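You operate a simulated robot arm through the tools that you are given. There is no shell and no other tool. Be economical: measure what you need, move in short steps, check, and stop when the job is done.

Carry out the task below with a simulated robot arm. There is one attempt and no reset: what you move stays moved.

TASK
Unload the long white tray into the purple ticket box, lid on, and lay the tray in the brass frame.
Fine: draw the block right back before the stack comes out; the buff stack stays.

It is judged by the outcome, as a careful person would: the job done as asked, and still so three seconds after it is handed in. It fails if anything else is knocked over, pushed out of place, dropped, spilled or broken. Lids that push on must go on centred and level and be pressed home; caps that screw on are set level and turned clockwise until they are tight.

THE ROBOT
A 7-joint arm with a two-finger parallel gripper, fixed in place. Base frame: the origin is at the foot of the arm, x ahead of it, y to its left, z up. Lengths are in cm, angles in degrees, forces in N, time in s.
Its first joint turns from -166.0 to 166.0 degrees. Payload 1.57 kg.
The tool frame sits at the grasp point between the pads (the TCP): z along the fingers, y along the line on which they close. The tips reach 3 cm beyond it. The gripper opens to 11 cm. The fingers are 2.4 cm wide and 1.2 cm thick; the gripper's body (4.8 by 11.2 cm) begins 7.8 cm behind the TCP.
Orientation is that of the tool frame in the base frame, as a unit quaternion [x, y, z, w]. With the fingers straight down and closing along the base's y, the tool's x points along the base's -x, its y along +y and its z along -z.

THE INTERFACE
- The arm moves only by the tool move_arm. Its argument "targets" is a list of rows, each a list of 7 numbers: the shift along the base's x, y, z in units of 200 mm (1.0 is 200 mm), then the turn, a rotation vector about the base's x, y, z in units of 90 degrees (1.0 is 90 degrees), then the closure, from 0 (fully open) to 1 (shut). In form: [[x, y, z, rx, ry, rz, hand], ...]. A call has 1 to 20 rows; each row is the pose to reach, as a shift and turn from the pose commanded when the call began. A call with a number of a shift or a turn outside -1 to 1 is refused whole. Rows are played at 5 a second. More than 5 cm and 8.6 degrees between two rows, or a gripper value outside its range, and nothing of the call is played. Where a pose cannot be reached the arm comes as near as it can. A force on the tool above 70 N (or 10 N above the force at the start of the call, whichever is more), or a blocked arm, ends the call early, and 0.2 s more pass. Each finger travels about 4.5 cm/s and halts on what it meets, pressing with about 26 N; the grip force reading is that of the motor and also rises with nothing between the fingers. The clock runs only during rows and for 0.2 s after the last one: add rows that repeat a pose to give the fingers time. The reply holds the time, the measured pose of the TCP, the force on the tool along the base axes, the opening and the grip force, in the units named above and with some noise, and new pictures: "pictures" is both (left out), scene, wrist or none.
- Cameras (640 x 400 px; columns grow to the right, rows downward): "scene" is fixed at [22.01, -65.04, 144.13]; the picture's right is [0.87, -0.49, 0.00], its down [-0.33, -0.59, -0.74] and it looks along [0.36, 0.65, -0.67] (base axes); focal length 260 px, centre (320, 200). "wrist" rides on the gripper at [-3.6, 0, -8] in the tool frame; the picture's right is [0.00, -1.00, 0.00], its down [0.97, 0.00, -0.24] and it looks along [0.24, 0.00, 0.97] (tool axes); focal length 218 px, centre (320, 200). There is no depth. A picture from a camera that has moved, and an enlarged one, comes with that camera's place and axes in the base frame and with its lens.
- raise_lower(by): slides the trunk up (or, below 0, down) by that many cm; the arm rides with it, the base frame stays. It gives what a move gives, with no picture.
- enlarge(camera, box): a new picture of the part [left, top, right, bottom] of that camera's present view, enlarged. No time passes.
- finish_job(): hands the job in; it is judged then, once.

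Go step by step. Nothing tells you positions but the pictures and the camera data: compare them with the known pose of the tool, close in by small moves and look again before you grip or let go. The budget is 120 turns and 170 pictures, counting those below and the enlarged ones. Unless the task says otherwise, let go and move clear before handing in, and close with one line.

The tools are called after "Request:" as name(argument=value, ...) on one line, values as JSON. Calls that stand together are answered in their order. move_arm: Moves the arm, as the interface text tells. Its arguments: {"type":"object","properties":{"targets":{"type":"array","items":{"type":"array","items":{"type":"number"}}},"pictures":{"type":"string","enum":["both","scene","wrist","none"]}},"required":["targets"]} The other tools are called the same way: raise_lower (by) slides the trunk up or down; enlarge (camera, box) takes an enlarged picture of a part of a camera's view; finish_job () hands the job in.

At the start:

```text
time: 0.0
eef_pos: [41.2, -0.77, 119.24]
ee_rot: [0.0, 1.0, -0.001, 0.001]
ft_force: [-0.2, 0.4, -0.6]
width: 10.99
grasp_force: 0.0
trunk travel left (down, up): [-52.5, 6.5]
```

scene: 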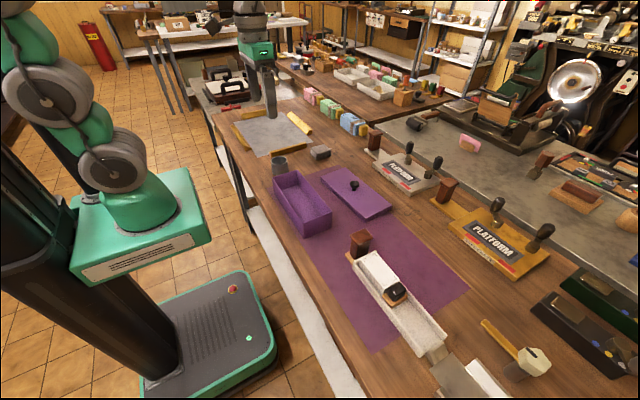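
wrist: 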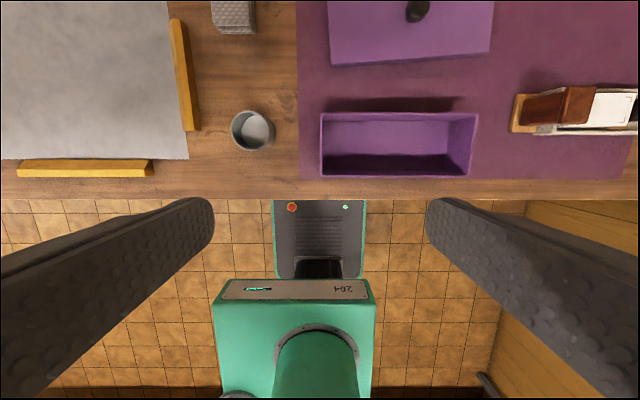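

I see a purple box with its lid beside it, a long white tray with a ticket stack and blocks on a purple mat, and a frame at the far left. I'll enlarge the important parts first.

Request:
enlarge(camera="scene", box=[320, 210, 520, 400])

Request:
enlarge(camera="scene", box=[190, 70, 410, 250])

Request:
enlarge(camera="scene", box=[360, 110, 560, 290])

```text
2.11 times, centred on (420, 305) of scene
camera zoom: at [22.01, -65.04, 144.13], right [0.87, -0.49, 0.0], down [-0.33, -0.59, -0.74], along [0.36, 0.65, -0.67], focal length 547 px, centre (110, -21)
```

zoom: 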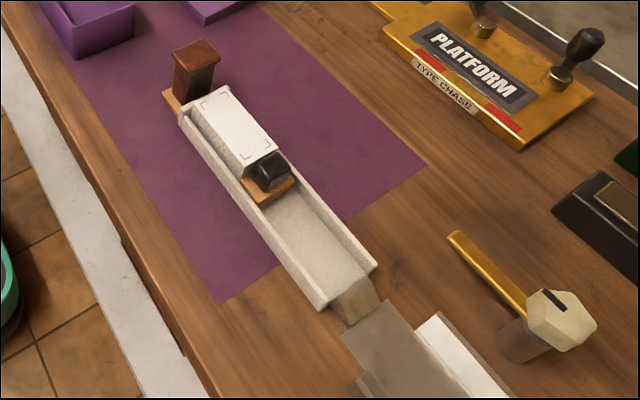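

```text
2.22 times, centred on (300, 160) of scene
camera zoom: at [22.01, -65.04, 144.13], right [0.87, -0.49, 0.0], down [-0.33, -0.59, -0.74], along [0.36, 0.65, -0.67], focal length 577 px, centre (364, 289)
```

zoom: 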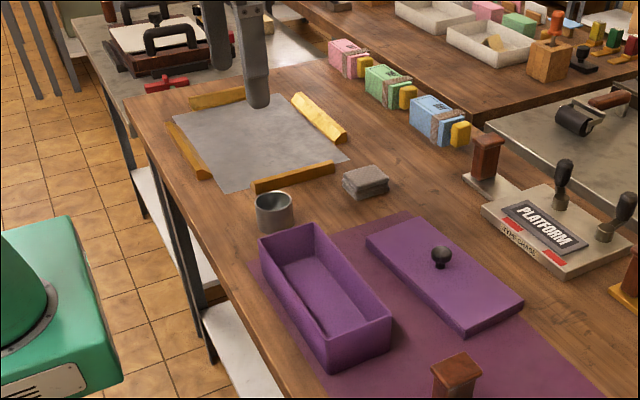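

```text
2.22 times, centred on (460, 200) of scene
camera zoom: at [22.01, -65.04, 144.13], right [0.87, -0.49, 0.0], down [-0.33, -0.59, -0.74], along [0.36, 0.65, -0.67], focal length 577 px, centre (9, 200)
```

zoom: 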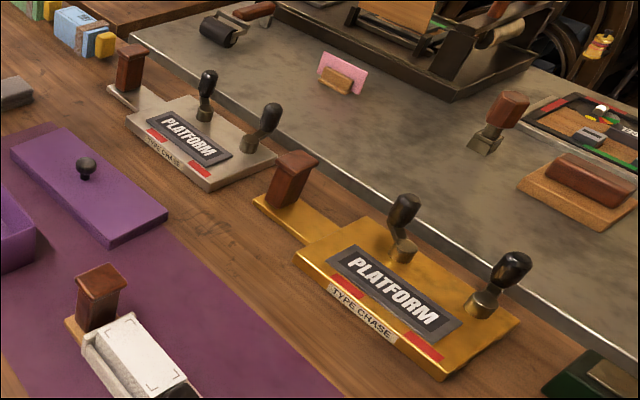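

The tray lies along y near x=54, from about y=-30 to -60. I'll move the wrist camera over it to see it up close.

Request:
move_arm(targets=[[0, -0.2, 0, 0, 0, 0, 0], [0, -0.4, 0, 0, 0, 0, 0], [0, -0.6, 0, 0, 0, 0, 0], [0, -0.8, 0, 0, 0, 0, 0], [0, -1.0, 0, 0, 0, 0, 0]], pictures="none")

Request:
move_arm(targets=[[0.1, -0.2, 0, 0, 0, 0, 0], [0.2, -0.4, 0, 0, 0, 0, 0], [0.2, -0.6, -0.1, 0, 0, 0, 0], [0.2, -0.8, -0.2, 0, 0, 0, 0], [0.2, -0.9, -0.2, 0, 0, 0, 0]], pictures="both")

```text
time: 1.2
eef_pos: [41.3, -20.84, 119.33]
ee_rot: [0.0, 1.0, 0.0, -0.001]
ft_force: [-0.2, 0.2, 0.1]
width: 11.02
grasp_force: 0.1
trunk travel left (down, up): [-52.5, 6.5]
```

```text
time: 2.4
eef_pos: [45.24, -38.82, 115.43]
ee_rot: [0.0, 1.0, 0.001, 0.0]
ft_force: [0.9, -0.2, -0.8]
width: 10.98
grasp_force: 0.1
trunk travel left (down, up): [-52.5, 6.5]
camera wrist: at [48.85, -38.76, 123.29], right [0.0, -1.0, 0.0], down [-0.97, 0.0, 0.24], along [-0.24, 0.0, -0.97], focal length 218 px, centre (320, 200)
```

scene: 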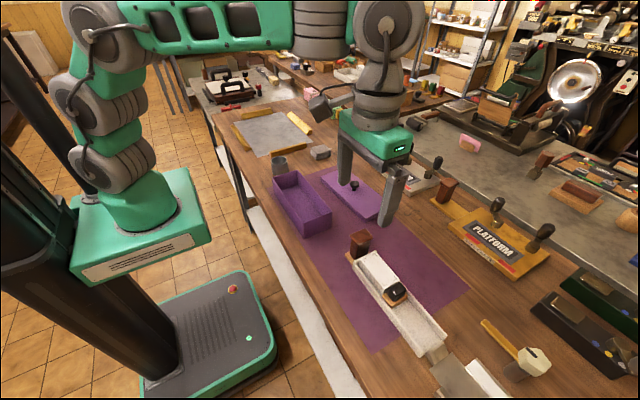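
wrist: 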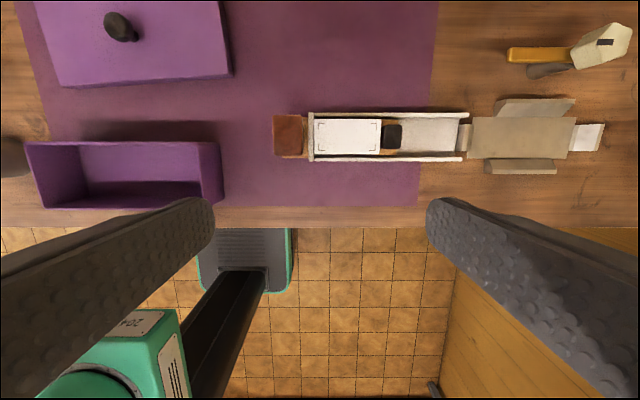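

Request:
enlarge(camera="wrist", box=[250, 80, 490, 230])

Request:
enlarge(camera="wrist", box=[440, 80, 640, 205])

Request:
enlarge(camera="scene", box=[400, 320, 528, 400])

Request:
enlarge(camera="scene", box=[335, 220, 463, 340])

```text
2.67 times, centred on (370, 155) of wrist
camera zoom: at [48.85, -38.76, 123.29], right [0.0, -1.0, 0.0], down [-0.97, 0.0, 0.24], along [-0.24, 0.0, -0.97], focal length 582 px, centre (187, 320)
```

zoom: 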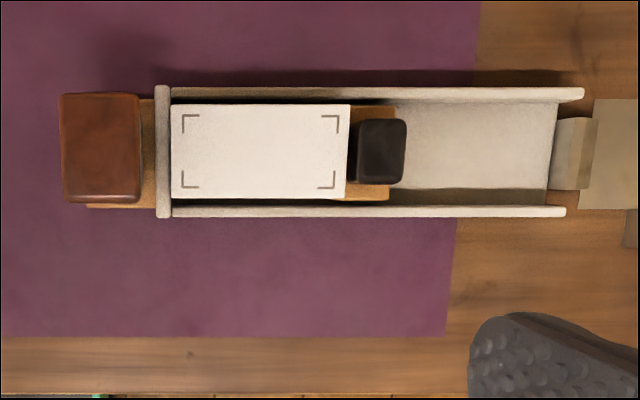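

```text
3.20 times, centred on (540, 142) of wrist
camera zoom: at [48.85, -38.76, 123.29], right [0.0, -1.0, 0.0], down [-0.97, 0.0, 0.24], along [-0.24, 0.0, -0.97], focal length 698 px, centre (-384, 384)
```

zoom: 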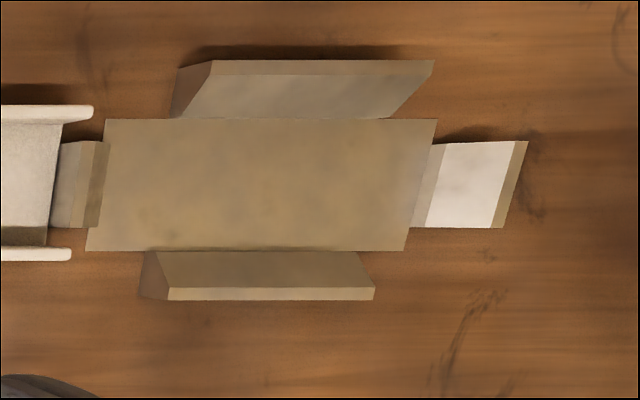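

```text
5.00 times, centred on (464, 360) of scene
camera zoom: at [22.01, -65.04, 144.13], right [0.87, -0.49, 0.0], down [-0.33, -0.59, -0.74], along [0.36, 0.65, -0.67], focal length 1299 px, centre (-400, -600)
```

zoom: 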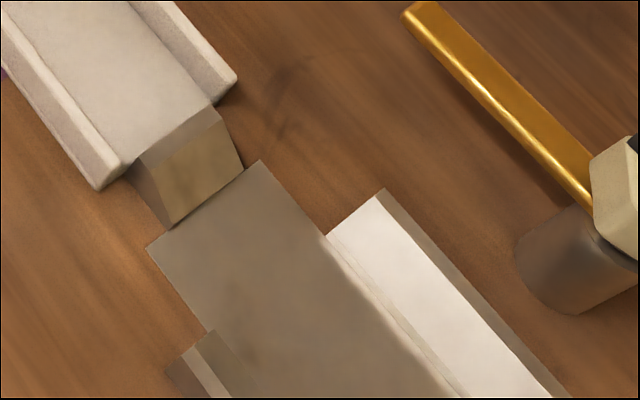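

```text
3.33 times, centred on (399, 280) of scene
camera zoom: at [22.01, -65.04, 144.13], right [0.87, -0.49, 0.0], down [-0.33, -0.59, -0.74], along [0.36, 0.65, -0.67], focal length 866 px, centre (57, -67)
```

zoom: 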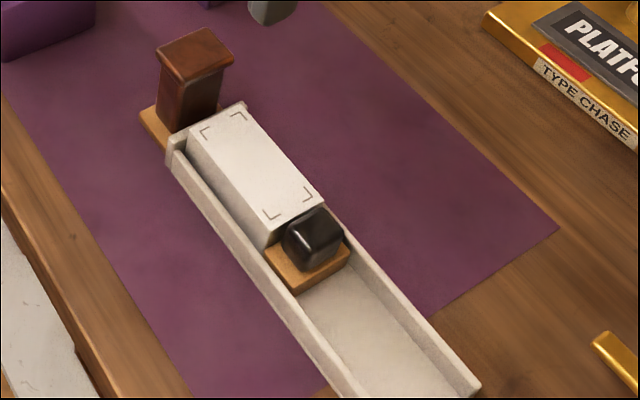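

The pictures from the two cameras agree only if the table top is near z=88, so I'll treat heights with care. Next I turn the tool 90° so that it closes across the tray, and look from closer.

Request:
move_arm(targets=[[0.02, -0.02, 0, 0, 0, -0.085, 0], [0.04, -0.04, 0, 0, 0, -0.17, 0], [0.06, -0.06, 0, 0, 0, -0.255, 0], [0.08, -0.1, 0, 0, 0, -0.34, 0], [0.1, -0.13, -0.02, 0, 0, -0.425, 0], [0.12, -0.16, -0.05, 0, 0, -0.51, 0], [0.14, -0.19, -0.08, 0, 0, -0.595, 0], [0.16, -0.22, -0.1, 0, 0, -0.68, 0], [0.18, -0.25, -0.12, 0, 0, -0.765, 0], [0.2, -0.28, -0.14, 0, 0, -0.85, 0], [0.215, -0.31, -0.16, 0, 0, -0.93, 0], [0.215, -0.31, -0.2, 0, 0, -1.0, 0]])

```text
time: 5.0
eef_pos: [49.48, -45.02, 111.29]
ee_rot: [0.708, 0.706, 0.0, 0.001]
ft_force: [-0.2, 0.2, -0.6]
width: 11.02
grasp_force: 0.1
trunk travel left (down, up): [-52.5, 6.5]
camera wrist: at [49.49, -48.5, 119.25], right [-1.0, 0.0, 0.0], down [0.0, 0.97, 0.24], along [0.0, 0.24, -0.97], focal length 218 px, centre (320, 200)
```

scene: 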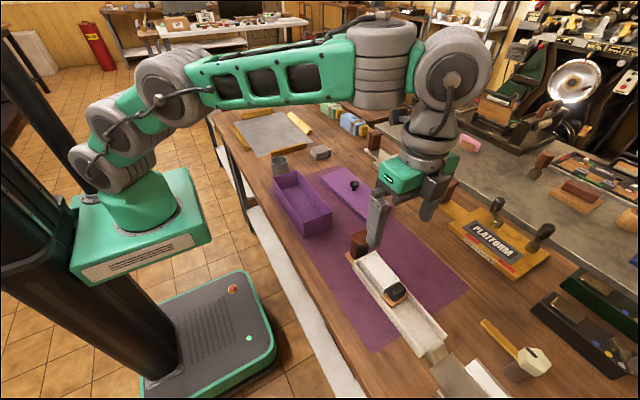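
wrist: 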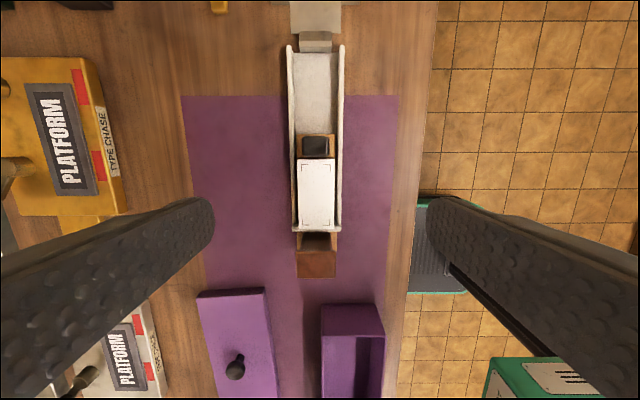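

Triangulating from the two wrist views: tray centre line x≈49.9, y from -37 to -59.5, stack top z≈93, knob at about (50,-48.5). I'll come down above the knob to look closer.

Request:
move_arm(targets=[[0.01, -0.08, -0.1, 0, 0, 0, 0], [0.025, -0.175, -0.25, 0, 0, 0, 0], [0.025, -0.175, -0.45, 0, 0, 0, 0.2], [0.025, -0.175, -0.6, 0, 0, 0, 0.3], [0.025, -0.175, -0.6, 0, 0, 0, 0.35]])

Request:
enlarge(camera="scene", box=[330, 210, 458, 350])

```text
time: 6.2
eef_pos: [50.01, -48.33, 99.45]
ee_rot: [0.707, 0.707, 0.0, 0.0]
ft_force: [-0.8, -0.4, -0.3]
width: 7.16
grasp_force: 0.0
trunk travel left (down, up): [-52.5, 6.5]
camera wrist: at [50.14, -51.97, 107.27], right [-1.0, 0.0, 0.0], down [0.0, 0.97, 0.24], along [0.0, 0.24, -0.97], focal length 218 px, centre (320, 200)
```

scene: 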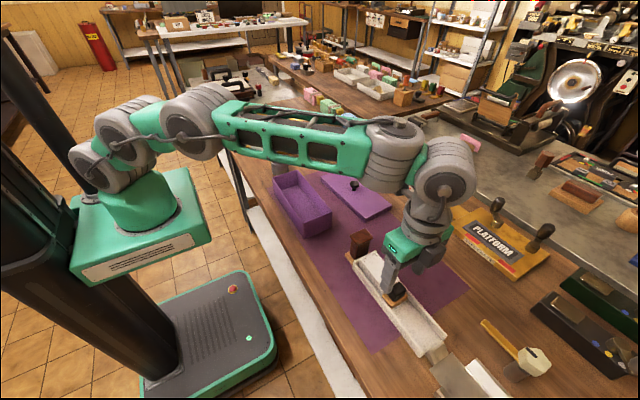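
wrist: 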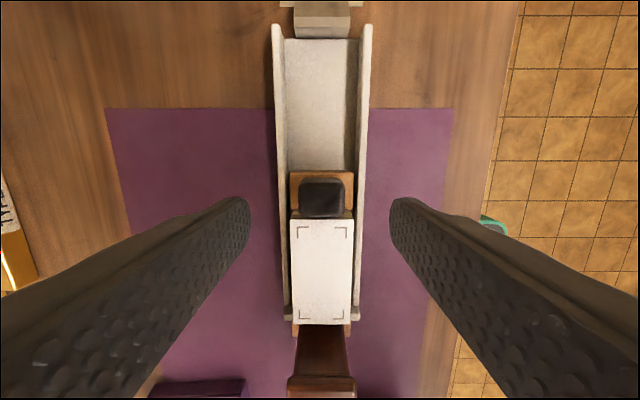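

```text
2.86 times, centred on (394, 280) of scene
camera zoom: at [22.01, -65.04, 144.13], right [0.87, -0.49, 0.0], down [-0.33, -0.59, -0.74], along [0.36, 0.65, -0.67], focal length 742 px, centre (109, -29)
```

zoom: 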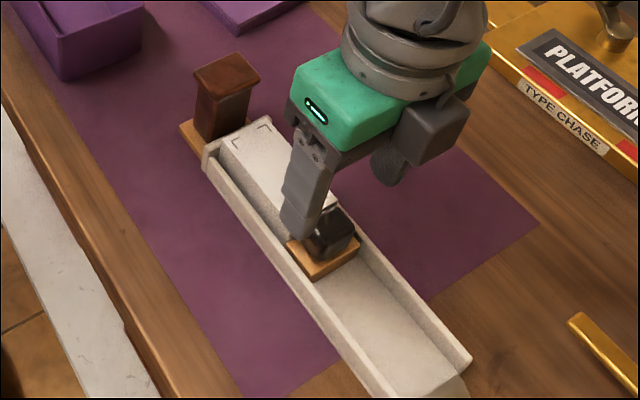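

Stack top is at about z=92, table at about 88, knob centre at about (50.0,-48.5). I'll lower the open fingers on either side of the knob, tips just above the rails.

Request:
move_arm(targets=[[0, -0.025, -0.1, 0, 0, 0, 0.4], [0, -0.025, -0.18, 0, 0, 0, 0.42], [0, -0.025, -0.25, 0, 0, 0, 0.42], [0, -0.025, -0.25, 0, 0, 0, 0.42]])

Request:
enlarge(camera="scene", box=[350, 240, 450, 320])

```text
time: 7.2
eef_pos: [49.97, -48.89, 94.25]
ee_rot: [0.707, 0.707, 0.0, 0.0]
ft_force: [-0.3, 0.3, -0.5]
width: 6.37
grasp_force: 0.0
trunk travel left (down, up): [-52.5, 6.5]
camera wrist: at [50.1, -52.41, 102.25], right [-1.0, 0.0, 0.0], down [0.0, 0.97, 0.24], along [0.0, 0.24, -0.97], focal length 218 px, centre (320, 200)
```

scene: 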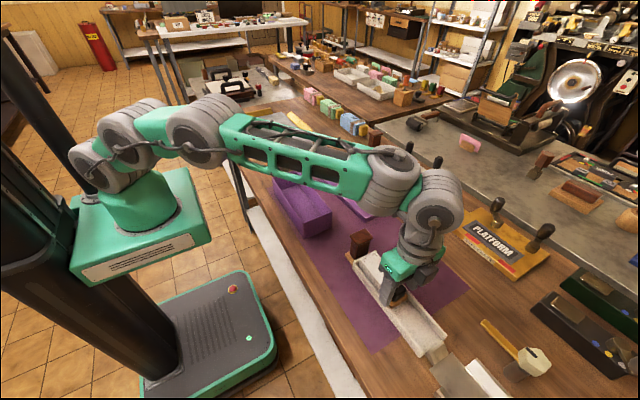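
wrist: 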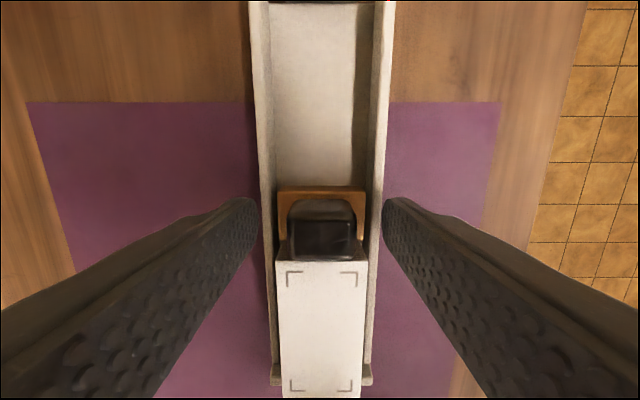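

```text
5.00 times, centred on (400, 280) of scene
camera zoom: at [22.01, -65.04, 144.13], right [0.87, -0.49, 0.0], down [-0.33, -0.59, -0.74], along [0.36, 0.65, -0.67], focal length 1299 px, centre (-80, -200)
```

zoom: 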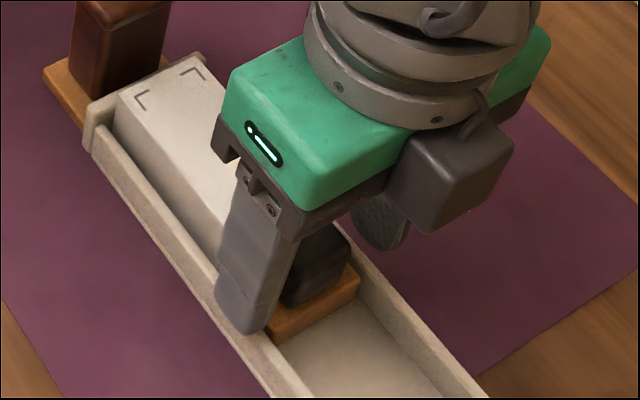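

The fingers straddle the knob, above the rails. I'll close on it.

Request:
move_arm(targets=[[0, 0, 0, 0, 0, 0, 0.6], [0, 0, 0, 0, 0, 0, 0.8], [0, 0, 0, 0, 0, 0, 0.8], [0, 0, 0, 0, 0, 0, 0.8]])

Request:
enlarge(camera="scene", box=[350, 240, 450, 320])

```text
time: 8.2
eef_pos: [50.01, -48.81, 94.33]
ee_rot: [0.708, 0.706, 0.0, -0.001]
ft_force: [-1.3, 0.1, 0.0]
width: 3.15
grasp_force: 26.3
trunk travel left (down, up): [-52.5, 6.5]
camera wrist: at [50.07, -52.41, 102.27], right [-1.0, 0.0, 0.0], down [0.0, 0.97, 0.24], along [0.0, 0.24, -0.97], focal length 218 px, centre (320, 200)
```

scene: 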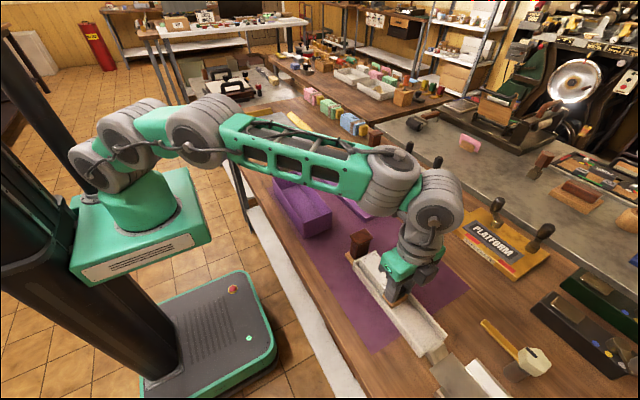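
wrist: 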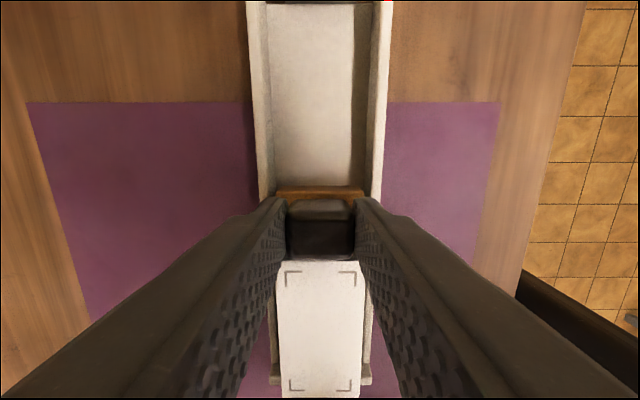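

```text
5.00 times, centred on (400, 280) of scene
camera zoom: at [22.01, -65.04, 144.13], right [0.87, -0.49, 0.0], down [-0.33, -0.59, -0.74], along [0.36, 0.65, -0.67], focal length 1299 px, centre (-80, -200)
```

zoom: 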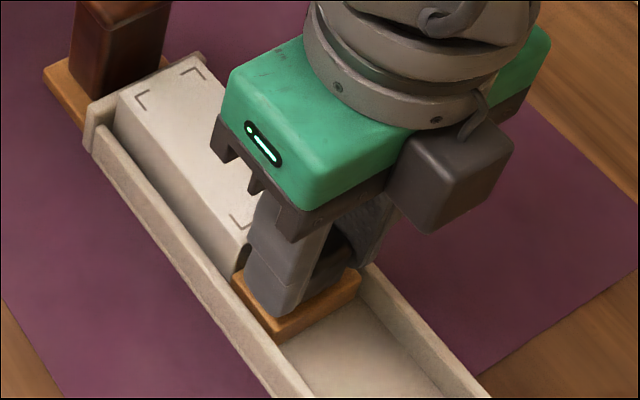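

I have a firm hold on the knob. I'll draw the block back 4 cm, slowly, and check that the tray stays put.

Request:
move_arm(targets=[[0, -0.03, 0, 0, 0, 0, 0.8], [0, -0.06, 0, 0, 0, 0, 0.8], [0, -0.09, 0, 0, 0, 0, 0.8], [0, -0.12, 0, 0, 0, 0, 0.8], [0, -0.15, 0, 0, 0, 0, 0.8], [0, -0.18, 0, 0, 0, 0, 0.8], [0, -0.2, 0, 0, 0, 0, 0.8]])

Request:
enlarge(camera="scene", box=[340, 240, 468, 360])

```text
time: 9.8
eef_pos: [49.91, -52.63, 94.43]
ee_rot: [0.707, 0.707, 0.001, 0.001]
ft_force: [3.0, 0.4, 1.0]
width: 3.1
grasp_force: 26.2
out of reach, approached as far as the arm can: row 7
trunk travel left (down, up): [-52.5, 6.5]
camera wrist: at [49.98, -56.11, 102.28], right [-1.0, 0.0, 0.0], down [0.0, 0.97, 0.24], along [0.0, 0.24, -0.97], focal length 218 px, centre (320, 200)
```

scene: 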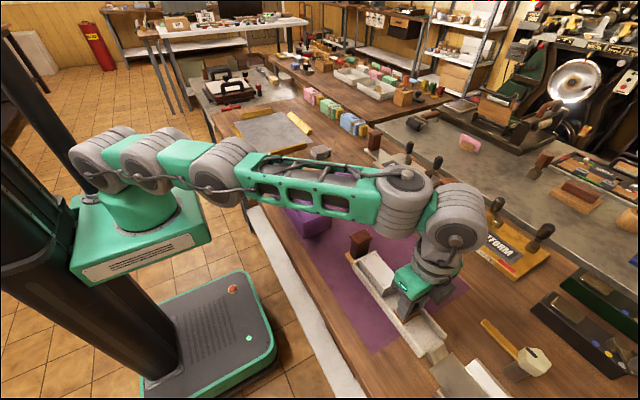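
wrist: 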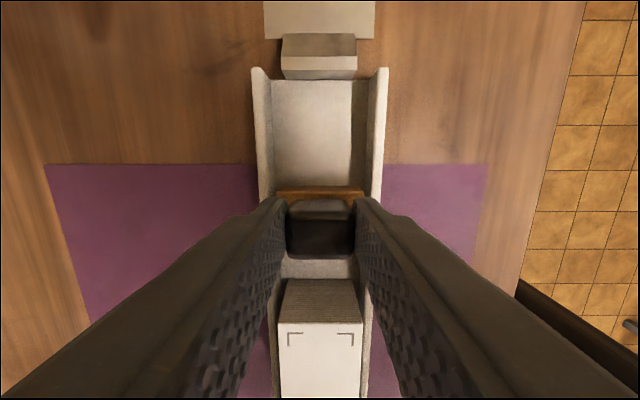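

```text
3.33 times, centred on (404, 300) of scene
camera zoom: at [22.01, -65.04, 144.13], right [0.87, -0.49, 0.0], down [-0.33, -0.59, -0.74], along [0.36, 0.65, -0.67], focal length 866 px, centre (40, -133)
```

zoom: 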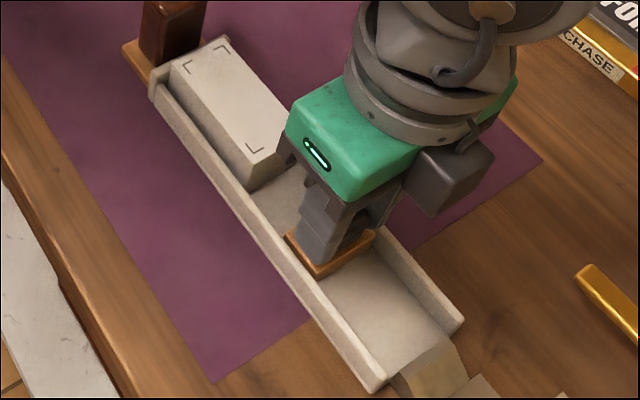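

The block came back 3.8 cm and the tray did not move, but the upright arm is at its reach limit. I'll let go, tilt the fingers outward by 25°, and grip again to draw it the rest of the way.

Request:
move_arm(targets=[[0, 0, 0, 0, 0, 0, 0.6], [0, 0, 0, 0, 0, 0, 0.5], [0, 0.02, 0.1, 0, 0, 0, 0.5], [0, 0.04, 0.2, 0, 0, 0, 0.5], [0, 0.05, 0.2, -0.07, 0, 0, 0.5], [0, 0.05, 0.2, -0.14, 0, 0, 0.5], [0, 0.05, 0.2, -0.21, 0, 0, 0.5], [0, 0.05, 0.2, -0.278, 0, 0, 0.5]])

```text
time: 11.6
eef_pos: [49.92, -51.4, 98.36]
ee_rot: [0.69, 0.69, -0.154, 0.154]
ft_force: [-0.2, -0.1, -0.4]
width: 5.5
grasp_force: 0.0
trunk travel left (down, up): [-52.5, 6.5]
camera wrist: at [49.98, -51.31, 107.04], right [-1.0, 0.0, 0.0], down [0.0, 0.98, -0.19], along [0.0, -0.19, -0.98], focal length 218 px, centre (320, 200)
```

scene: 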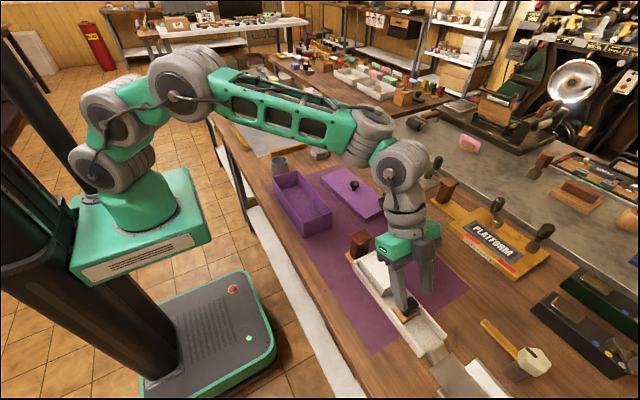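
wrist: 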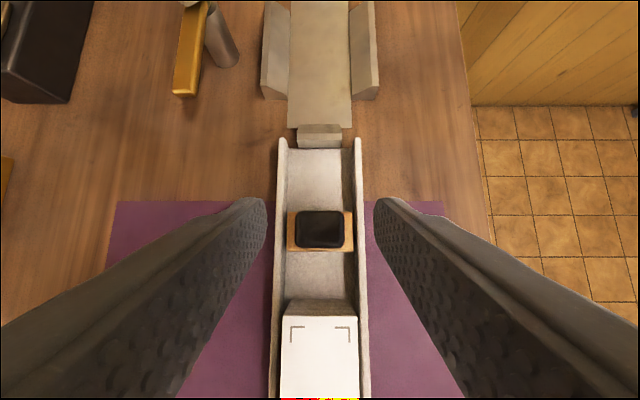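

The block stands free in the tray with its knob at y≈-52.2. I'll go down with the tilted fingers and grip it.

Request:
move_arm(targets=[[0, 0, -0.1, 0, 0, 0, 0.5], [0, -0.01, -0.17, 0, 0, 0, 0.5], [0, -0.01, -0.195, 0, 0, 0, 0.5], [0, -0.01, -0.195, 0, 0, 0, 0.7], [0, -0.01, -0.195, 0, 0, 0, 0.8], [0, -0.01, -0.195, 0, 0, 0, 0.8]])

```text
time: 13.0
eef_pos: [49.99, -51.76, 94.37]
ee_rot: [0.69, 0.691, -0.152, 0.153]
ft_force: [-1.0, 0.6, -0.1]
width: 3.16
grasp_force: 26.0
trunk travel left (down, up): [-52.5, 6.5]
camera wrist: at [49.99, -51.52, 103.07], right [-1.0, 0.0, 0.0], down [0.0, 0.98, -0.19], along [0.0, -0.19, -0.98], focal length 218 px, centre (320, 200)
```

scene: 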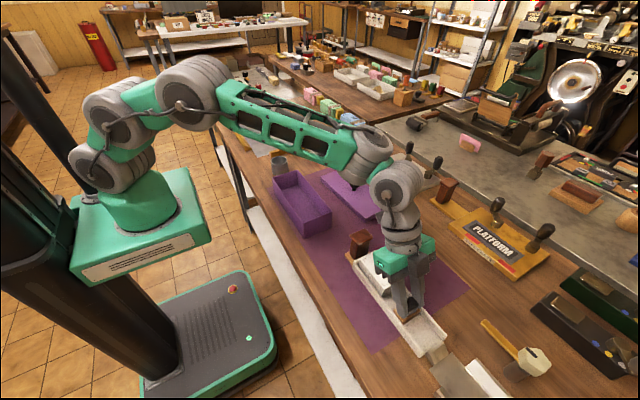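
wrist: 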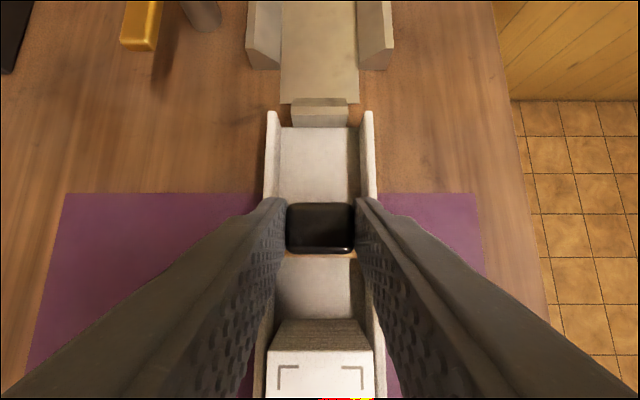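

Gripped. I'll draw it the rest of the way, about 4.8 cm, to the open end.

Request:
move_arm(targets=[[0, -0.03, 0, 0, 0, 0, 0.8], [0, -0.06, 0, 0, 0, 0, 0.8], [0, -0.09, 0, 0, 0, 0, 0.8], [0, -0.12, 0, 0, 0, 0, 0.8], [0, -0.15, 0, 0, 0, 0, 0.8], [0, -0.18, 0, 0, 0, 0, 0.8], [0, -0.21, 0, 0, 0, 0, 0.8], [0, -0.235, 0, 0, 0, 0, 0.8], [0, -0.235, 0, 0, 0, 0, 0.8]])

Request:
enlarge(camera="scene", box=[340, 240, 468, 360])

```text
time: 15.0
eef_pos: [50.08, -56.23, 94.64]
ee_rot: [0.689, 0.691, -0.154, 0.155]
ft_force: [5.2, 20.0, 2.4]
width: 3.1
grasp_force: 26.0
trunk travel left (down, up): [-52.5, 6.5]
camera wrist: at [50.08, -56.06, 103.26], right [-1.0, 0.0, 0.0], down [0.0, 0.98, -0.2], along [0.0, -0.2, -0.98], focal length 218 px, centre (320, 200)
```

scene: 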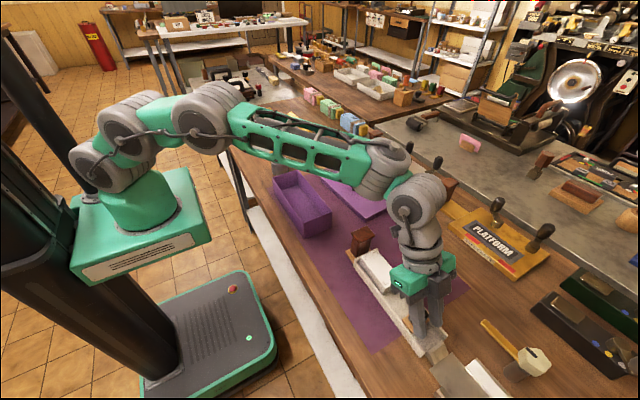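
wrist: 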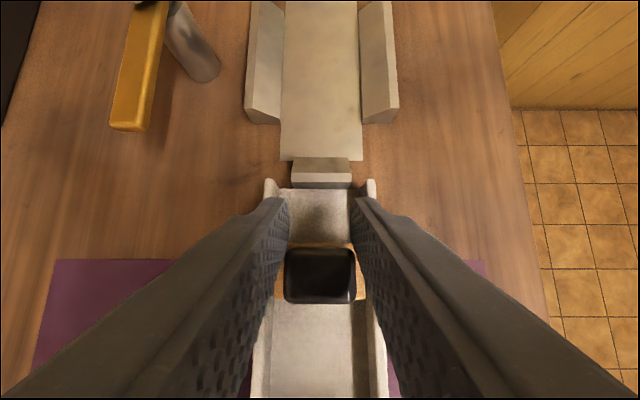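

```text
3.33 times, centred on (404, 300) of scene
camera zoom: at [22.01, -65.04, 144.13], right [0.87, -0.49, 0.0], down [-0.33, -0.59, -0.74], along [0.36, 0.65, -0.67], focal length 866 px, centre (40, -133)
```

zoom: 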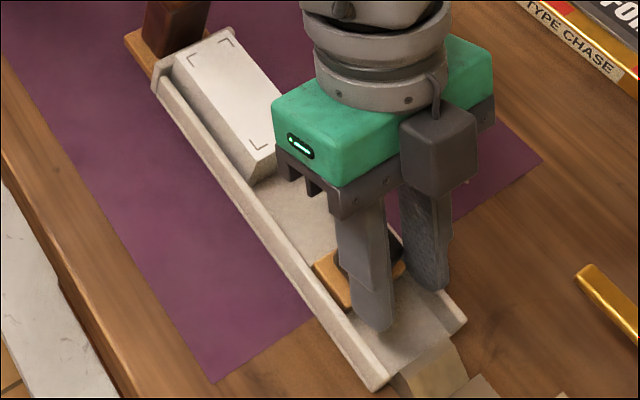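

A 20 N pull came up and the fingers slid on the knob, so the block seems to have met its back stop. I'll let go, rise and look.

Request:
move_arm(targets=[[0, 0.01, 0, 0, 0, 0, 0.65], [0, 0.01, 0, 0, 0, 0, 0.5], [0, 0.01, 0.1, 0, 0, 0, 0.5], [0, 0.02, 0.2, 0, 0, 0, 0.5], [0, 0.04, 0.3, 0, 0, 0, 0.5]])

Request:
enlarge(camera="wrist", box=[240, 100, 400, 300])

```text
time: 16.2
eef_pos: [49.94, -55.52, 100.36]
ee_rot: [0.691, 0.69, -0.153, 0.153]
ft_force: [-0.1, -0.6, -0.6]
width: 5.5
grasp_force: 0.1
trunk travel left (down, up): [-52.5, 6.5]
camera wrist: at [50.01, -55.37, 109.09], right [-1.0, 0.0, 0.0], down [0.0, 0.98, -0.19], along [0.0, -0.19, -0.98], focal length 218 px, centre (320, 200)
```

scene: 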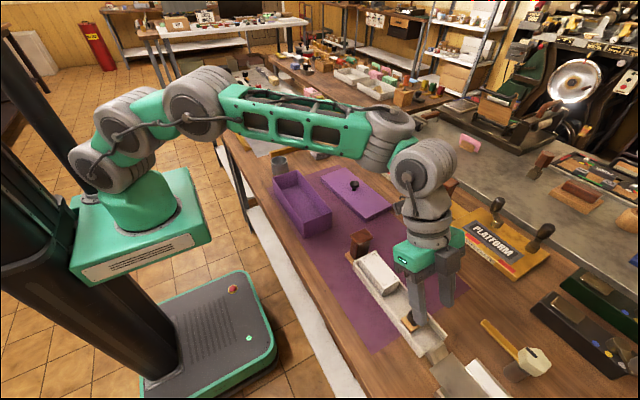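
wrist: 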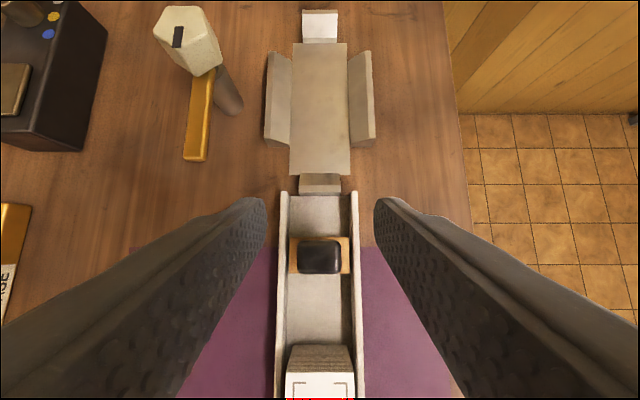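

```text
2.00 times, centred on (320, 200) of wrist
camera zoom: at [50.01, -55.37, 109.09], right [-1.0, 0.0, 0.0], down [0.0, 0.98, -0.19], along [0.0, -0.19, -0.98], focal length 436 px, centre (320, 200)
```

zoom: 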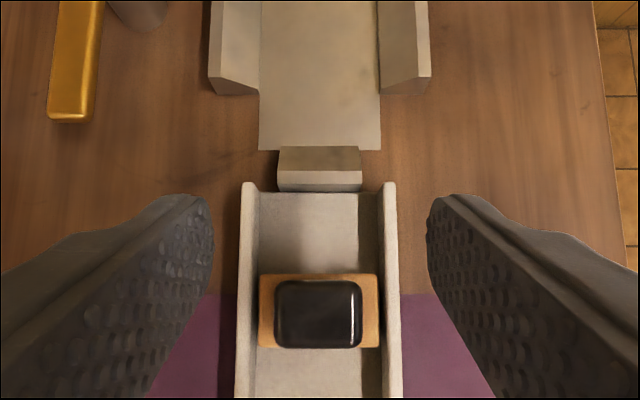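

The block sits about 6 cm back from where it was, likely at its stop. I'll check with a gentle push on its front face with shut fingers.

Request:
move_arm(targets=[[0, 0.15, 0, 0, 0, 0, 0.8], [0, 0.275, 0, 0, 0, 0, 1], [0, 0.275, -0.1, 0, 0, 0, 1], [0, 0.275, -0.2, 0, 0, 0, 1], [0, 0.275, -0.3, 0, 0, 0, 1], [0, 0.275, -0.357, 0, 0, 0, 1], [0, 0.255, -0.357, 0, 0, 0, 1], [0, 0.24, -0.357, 0, 0, 0, 1]])

```text
time: 18.0
eef_pos: [49.85, -50.82, 93.22]
ee_rot: [0.691, 0.69, -0.152, 0.153]
ft_force: [-0.5, 0.2, 0.3]
width: 0.0
grasp_force: 21.9
trunk travel left (down, up): [-52.5, 6.5]
camera wrist: at [50.0, -50.6, 101.94], right [-1.0, 0.0, 0.0], down [0.0, 0.98, -0.19], along [0.0, -0.19, -0.98], focal length 218 px, centre (320, 200)
```

scene: 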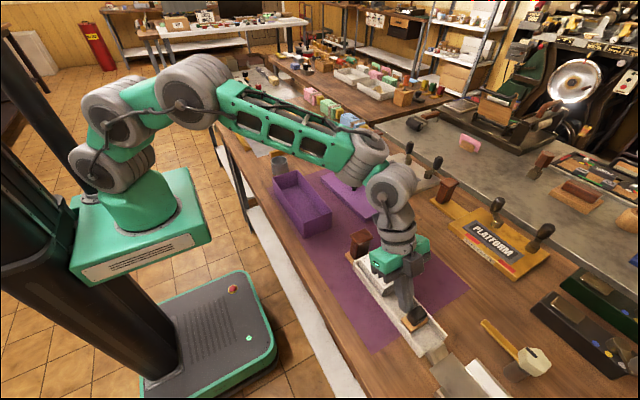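
wrist: 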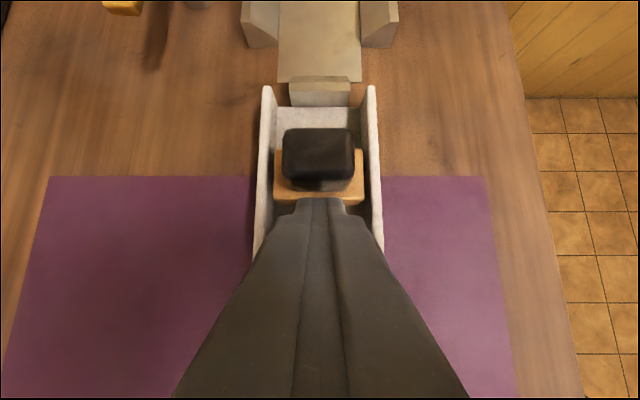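

Request:
move_arm(targets=[[0, -0.015, 0, 0, 0, 0, 1], [0, -0.03, 0, 0, 0, 0, 1], [0, -0.04, 0, 0, 0, 0, 1]], pictures="none")

Request:
move_arm(targets=[[0, -0.01, 0, 0, 0, 0, 1], [0, -0.02, 0, 0, 0, 0, 1], [0, -0.03, 0, 0, 0, 0, 1]], pictures="wrist")

```text
time: 18.8
eef_pos: [50.0, -51.07, 93.27]
ee_rot: [0.689, 0.692, -0.152, 0.151]
ft_force: [-3.6, 33.8, 2.8]
width: 0.02
grasp_force: 20.8
trunk travel left (down, up): [-52.5, 6.5]
```

```text
time: 19.6
eef_pos: [49.99, -51.32, 93.55]
ee_rot: [0.69, 0.691, -0.153, 0.152]
ft_force: [-3.9, 57.1, 14.7]
width: 0.0
grasp_force: 21.3
trunk travel left (down, up): [-52.5, 6.5]
camera wrist: at [50.04, -51.23, 102.25], right [-1.0, 0.0, 0.0], down [0.0, 0.98, -0.19], along [0.0, -0.19, -0.98], focal length 218 px, centre (320, 200)
```

wrist: 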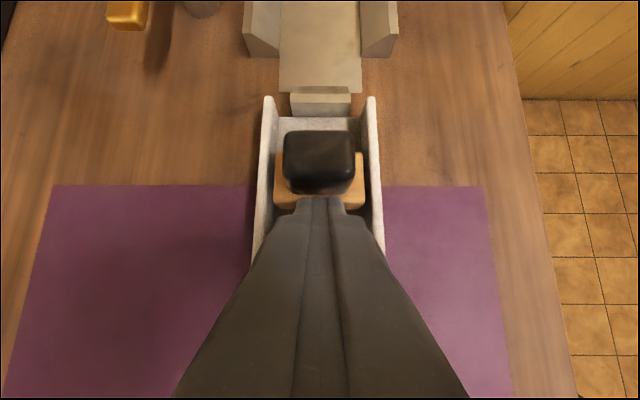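

The block holds firm against 57 N, so it is at its back stop and the tray has not moved. I'll back off, go upright again and move over the stack.

Request:
move_arm(targets=[[0, 0.04, 0, 0, 0, 0, 1], [0, 0.05, 0.1, 0, 0, 0, 1], [0, 0.05, 0.3, 0, 0, 0, 1], [0, 0.1, 0.32, 0.07, 0, 0, 0.8], [0, 0.2, 0.32, 0.14, 0, 0, 0.6], [0, 0.3, 0.32, 0.21, 0, 0, 0.45], [0, 0.4, 0.32, 0.278, 0, 0, 0.4], [0, 0.455, 0.32, 0.278, 0, 0, 0.4], [0, 0.455, 0.32, 0.278, 0, 0, 0.4]])

```text
time: 21.6
eef_pos: [50.06, -43.0, 99.63]
ee_rot: [0.707, 0.707, 0.0, 0.0]
ft_force: [-0.4, 1.1, -0.1]
width: 6.6
grasp_force: 0.1
trunk travel left (down, up): [-52.5, 6.5]
camera wrist: at [50.03, -46.57, 107.62], right [-1.0, 0.0, 0.0], down [0.0, 0.97, 0.24], along [0.0, 0.24, -0.97], focal length 218 px, centre (320, 200)
```

scene: 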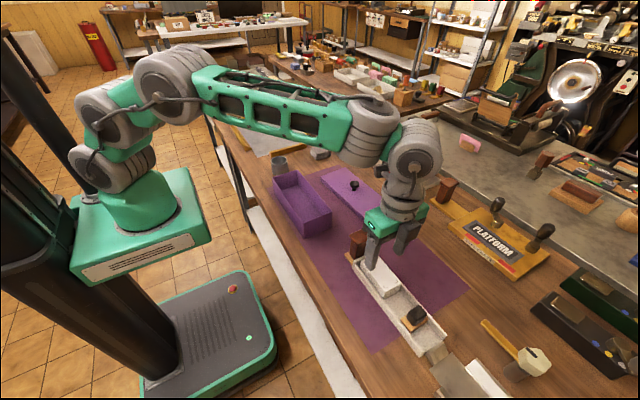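
wrist: 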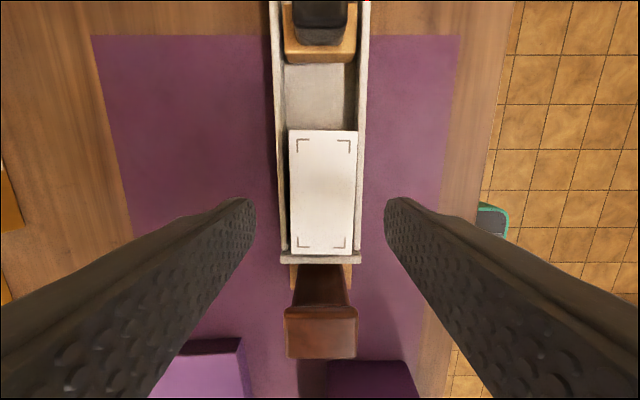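

The stack is centred at about (49.85,-43). I'll lower the fingers to grip its sides just above the rails, then close.

Request:
move_arm(targets=[[-0.008, 0, -0.12, 0, 0, 0, 0.42], [-0.008, 0, -0.22, 0, 0, 0, 0.42], [-0.008, 0, -0.28, 0, 0, 0, 0.42], [-0.008, 0, -0.28, 0, 0, 0, 0.6], [-0.008, 0, -0.28, 0, 0, 0, 0.7], [-0.008, 0, -0.28, 0, 0, 0, 0.7]])

Request:
enlarge(camera="scene", box=[340, 220, 440, 300])

```text
time: 23.0
eef_pos: [49.75, -43.05, 93.97]
ee_rot: [0.707, 0.707, -0.001, -0.001]
ft_force: [0.0, -0.1, -0.8]
width: 4.54
grasp_force: 26.6
trunk travel left (down, up): [-52.5, 6.5]
camera wrist: at [49.84, -46.61, 101.99], right [-1.0, 0.0, 0.0], down [0.0, 0.97, 0.24], along [0.0, 0.24, -0.97], focal length 218 px, centre (320, 200)
```

scene: 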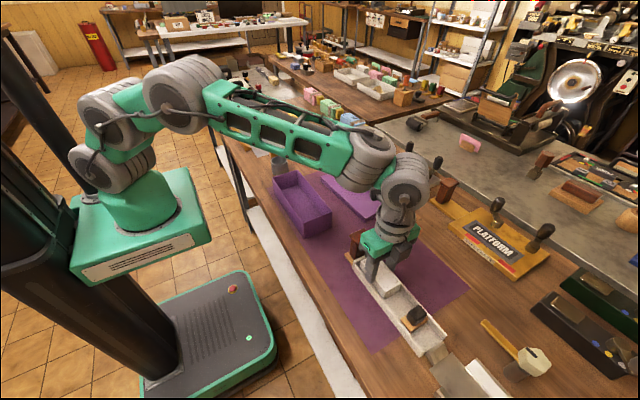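
wrist: 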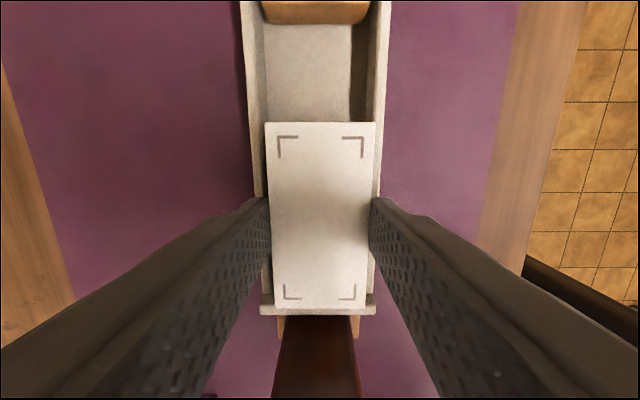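

```text
5.00 times, centred on (390, 260) of scene
camera zoom: at [22.01, -65.04, 144.13], right [0.87, -0.49, 0.0], down [-0.33, -0.59, -0.74], along [0.36, 0.65, -0.67], focal length 1299 px, centre (-30, -100)
```

zoom: 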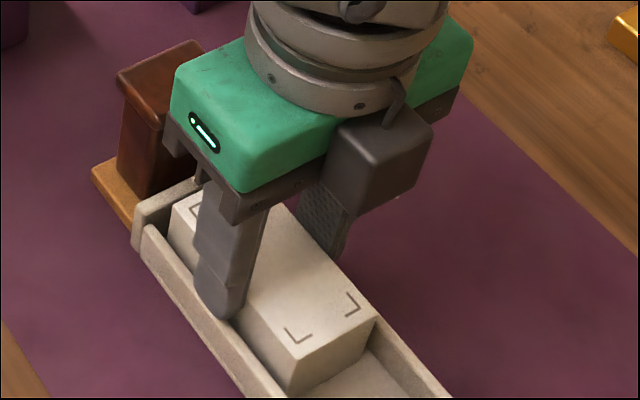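

Gripped at 4.5 cm. I'll lift slowly and see whether the whole stack comes.

Request:
move_arm(targets=[[0, 0, 0.03, 0, 0, 0, 0.7], [0, 0, 0.07, 0, 0, 0, 0.7], [0, 0, 0.12, 0, 0, 0, 0.7], [0, 0, 0.2, 0, 0, 0, 0.7], [0, 0, 0.3, 0, 0, 0, 0.7], [0, 0, 0.4, 0, 0, 0, 0.7]])

Request:
enlarge(camera="scene", box=[320, 190, 460, 340])

```text
time: 24.4
eef_pos: [49.8, -43.04, 102.03]
ee_rot: [0.707, 0.707, 0.0, 0.001]
ft_force: [-0.2, -0.7, -0.6]
width: 3.3
grasp_force: 0.0
trunk travel left (down, up): [-52.5, 6.5]
camera wrist: at [49.84, -46.58, 110.02], right [-1.0, 0.0, 0.0], down [0.0, 0.97, 0.24], along [0.0, 0.24, -0.97], focal length 218 px, centre (320, 200)
```

scene: 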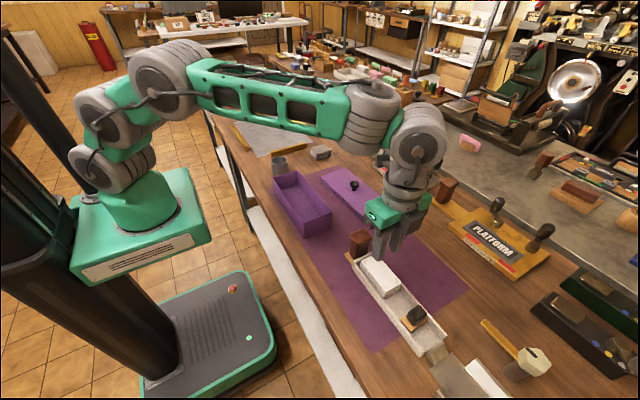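
wrist: 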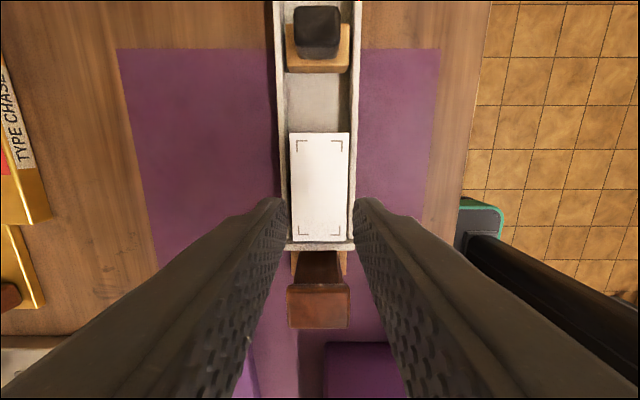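

```text
2.67 times, centred on (390, 265) of scene
camera zoom: at [22.01, -65.04, 144.13], right [0.87, -0.49, 0.0], down [-0.33, -0.59, -0.74], along [0.36, 0.65, -0.67], focal length 693 px, centre (133, 27)
```

zoom: 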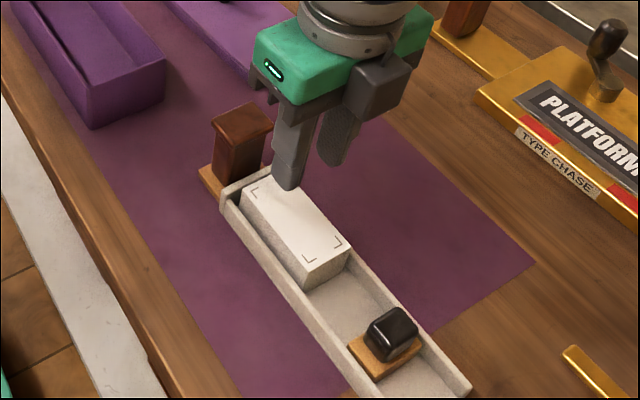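

The fingers slid off: the hold above the rails is too shallow. Plan: grip the sides again, drag the stack back 2.5 cm from the end wall, then grip it lengthwise with the fingers down inside the tray.

Request:
move_arm(targets=[[0, 0, 0, 0, 0, 0, 0.45], [0, 0, -0.15, 0, 0, 0, 0.45], [0, 0, -0.3, 0, 0, 0, 0.45], [0, 0, -0.38, 0, 0, 0, 0.45], [0, 0, -0.41, 0, 0, 0, 0.45], [0, 0, -0.415, 0, 0, 0, 0.45]], pictures="none")

```text
time: 25.8
eef_pos: [49.76, -42.97, 93.75]
ee_rot: [0.707, 0.707, 0.001, 0.001]
ft_force: [-0.4, 0.4, -0.1]
width: 6.07
grasp_force: 0.1
trunk travel left (down, up): [-52.5, 6.5]
```

Request:
move_arm(targets=[[0, 0, -0.01, 0, 0, 0, 0.45], [0, 0, -0.02, 0, 0, 0, 0.45], [0, 0, -0.03, 0, 0, 0, 0.45]], pictures="none")

```text
time: 26.6
eef_pos: [49.87, -43.08, 93.58]
ee_rot: [0.707, 0.707, 0.0, 0.004]
ft_force: [-0.5, 4.0, 21.9]
width: 6.12
grasp_force: 0.4
trunk travel left (down, up): [-52.5, 6.5]
```

The rail tops are at z≈90.65. I'll come up a hair, close on the stack and drag it back 2.5 cm.

Request:
move_arm(targets=[[0, 0, 0.033, 0, 0, 0, 0.45], [0, 0, 0.033, 0, 0, 0, 0.65], [0, 0, 0.033, 0, 0, 0, 0.75], [0, 0, 0.033, 0, 0, 0, 0.75], [0, -0.03, 0.033, 0, 0, 0, 0.75], [0, -0.06, 0.033, 0, 0, 0, 0.75], [0, -0.09, 0.033, 0, 0, 0, 0.75], [0, -0.12, 0.033, 0, 0, 0, 0.75], [0, -0.13, 0.033, 0, 0, 0, 0.75]])

```text
time: 28.6
eef_pos: [49.81, -45.7, 93.87]
ee_rot: [0.708, 0.707, 0.0, 0.001]
ft_force: [0.1, 0.3, -2.0]
width: 4.53
grasp_force: 25.9
trunk travel left (down, up): [-52.5, 6.5]
camera wrist: at [49.87, -49.25, 101.81], right [-1.0, 0.0, 0.0], down [0.0, 0.97, 0.24], along [0.0, 0.24, -0.97], focal length 218 px, centre (320, 200)
```

scene: 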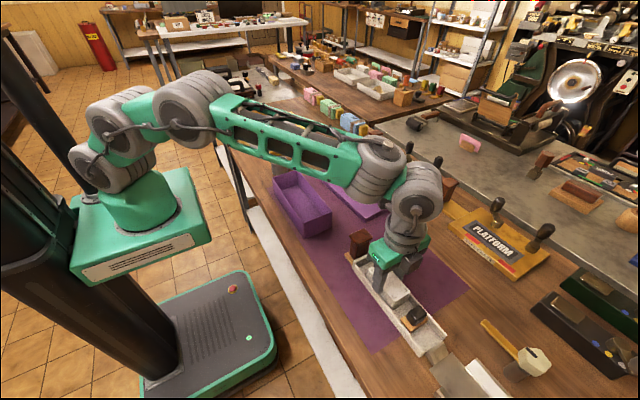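
wrist: 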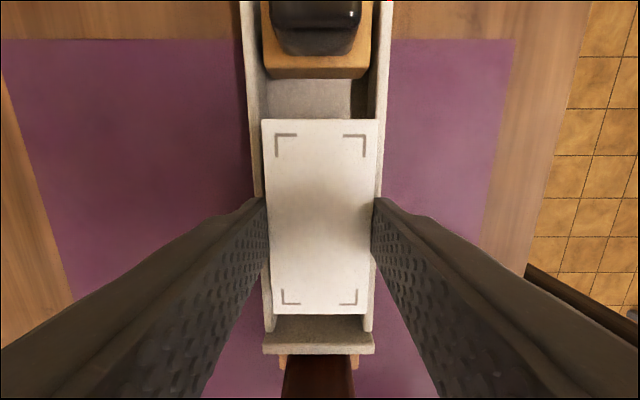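

The stack moved with the fingers and now has gaps at both ends. I'll let go, rise, turn the tool back by 90° and open fully.

Request:
move_arm(targets=[[0, 0, 0, 0, 0, 0, 0.5], [0, 0, 0.1, 0, 0, 0, 0.5], [0, 0, 0.25, 0, 0, 0, 0.4], [0, 0, 0.4, 0, 0, 0.08, 0.2], [0, 0, 0.4, 0, 0, 0.16, 0], [0, 0, 0.4, 0, 0, 0.25, 0], [0, 0, 0.4, 0, 0, 0.34, 0], [0, 0, 0.4, 0, 0, 0.43, 0], [0, 0, 0.4, 0, 0, 0.52, 0], [0, 0, 0.4, 0, 0, 0.61, 0], [0, 0, 0.4, 0, 0, 0.7, 0], [0, 0, 0.4, 0, 0, 0.79, 0], [0, 0, 0.4, 0, 0, 0.88, 0], [0, 0, 0.4, 0, 0, 0.95, 0], [0, 0.005, 0.4, 0, 0, 1.0, 0]])

```text
time: 31.8
eef_pos: [49.75, -45.67, 101.88]
ee_rot: [-0.001, 1.0, 0.0, 0.0]
ft_force: [-1.0, 0.3, 0.0]
width: 10.99
grasp_force: 0.0
trunk travel left (down, up): [-52.5, 6.5]
camera wrist: at [53.45, -45.54, 109.77], right [0.0, -1.0, 0.0], down [-0.97, 0.0, 0.24], along [-0.24, 0.0, -0.97], focal length 218 px, centre (320, 200)
```

scene: 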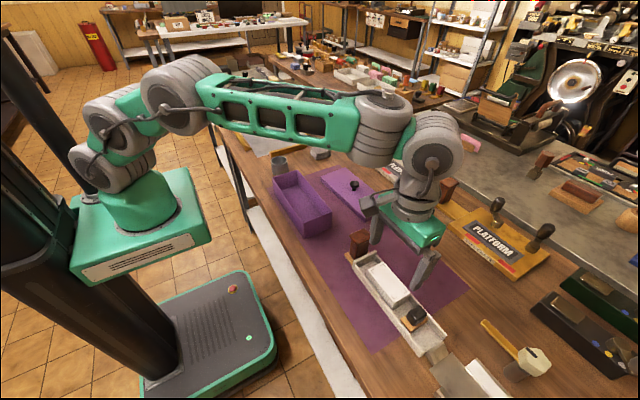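
wrist: 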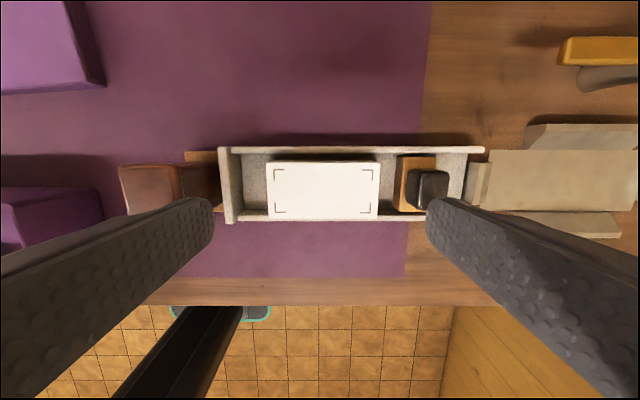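

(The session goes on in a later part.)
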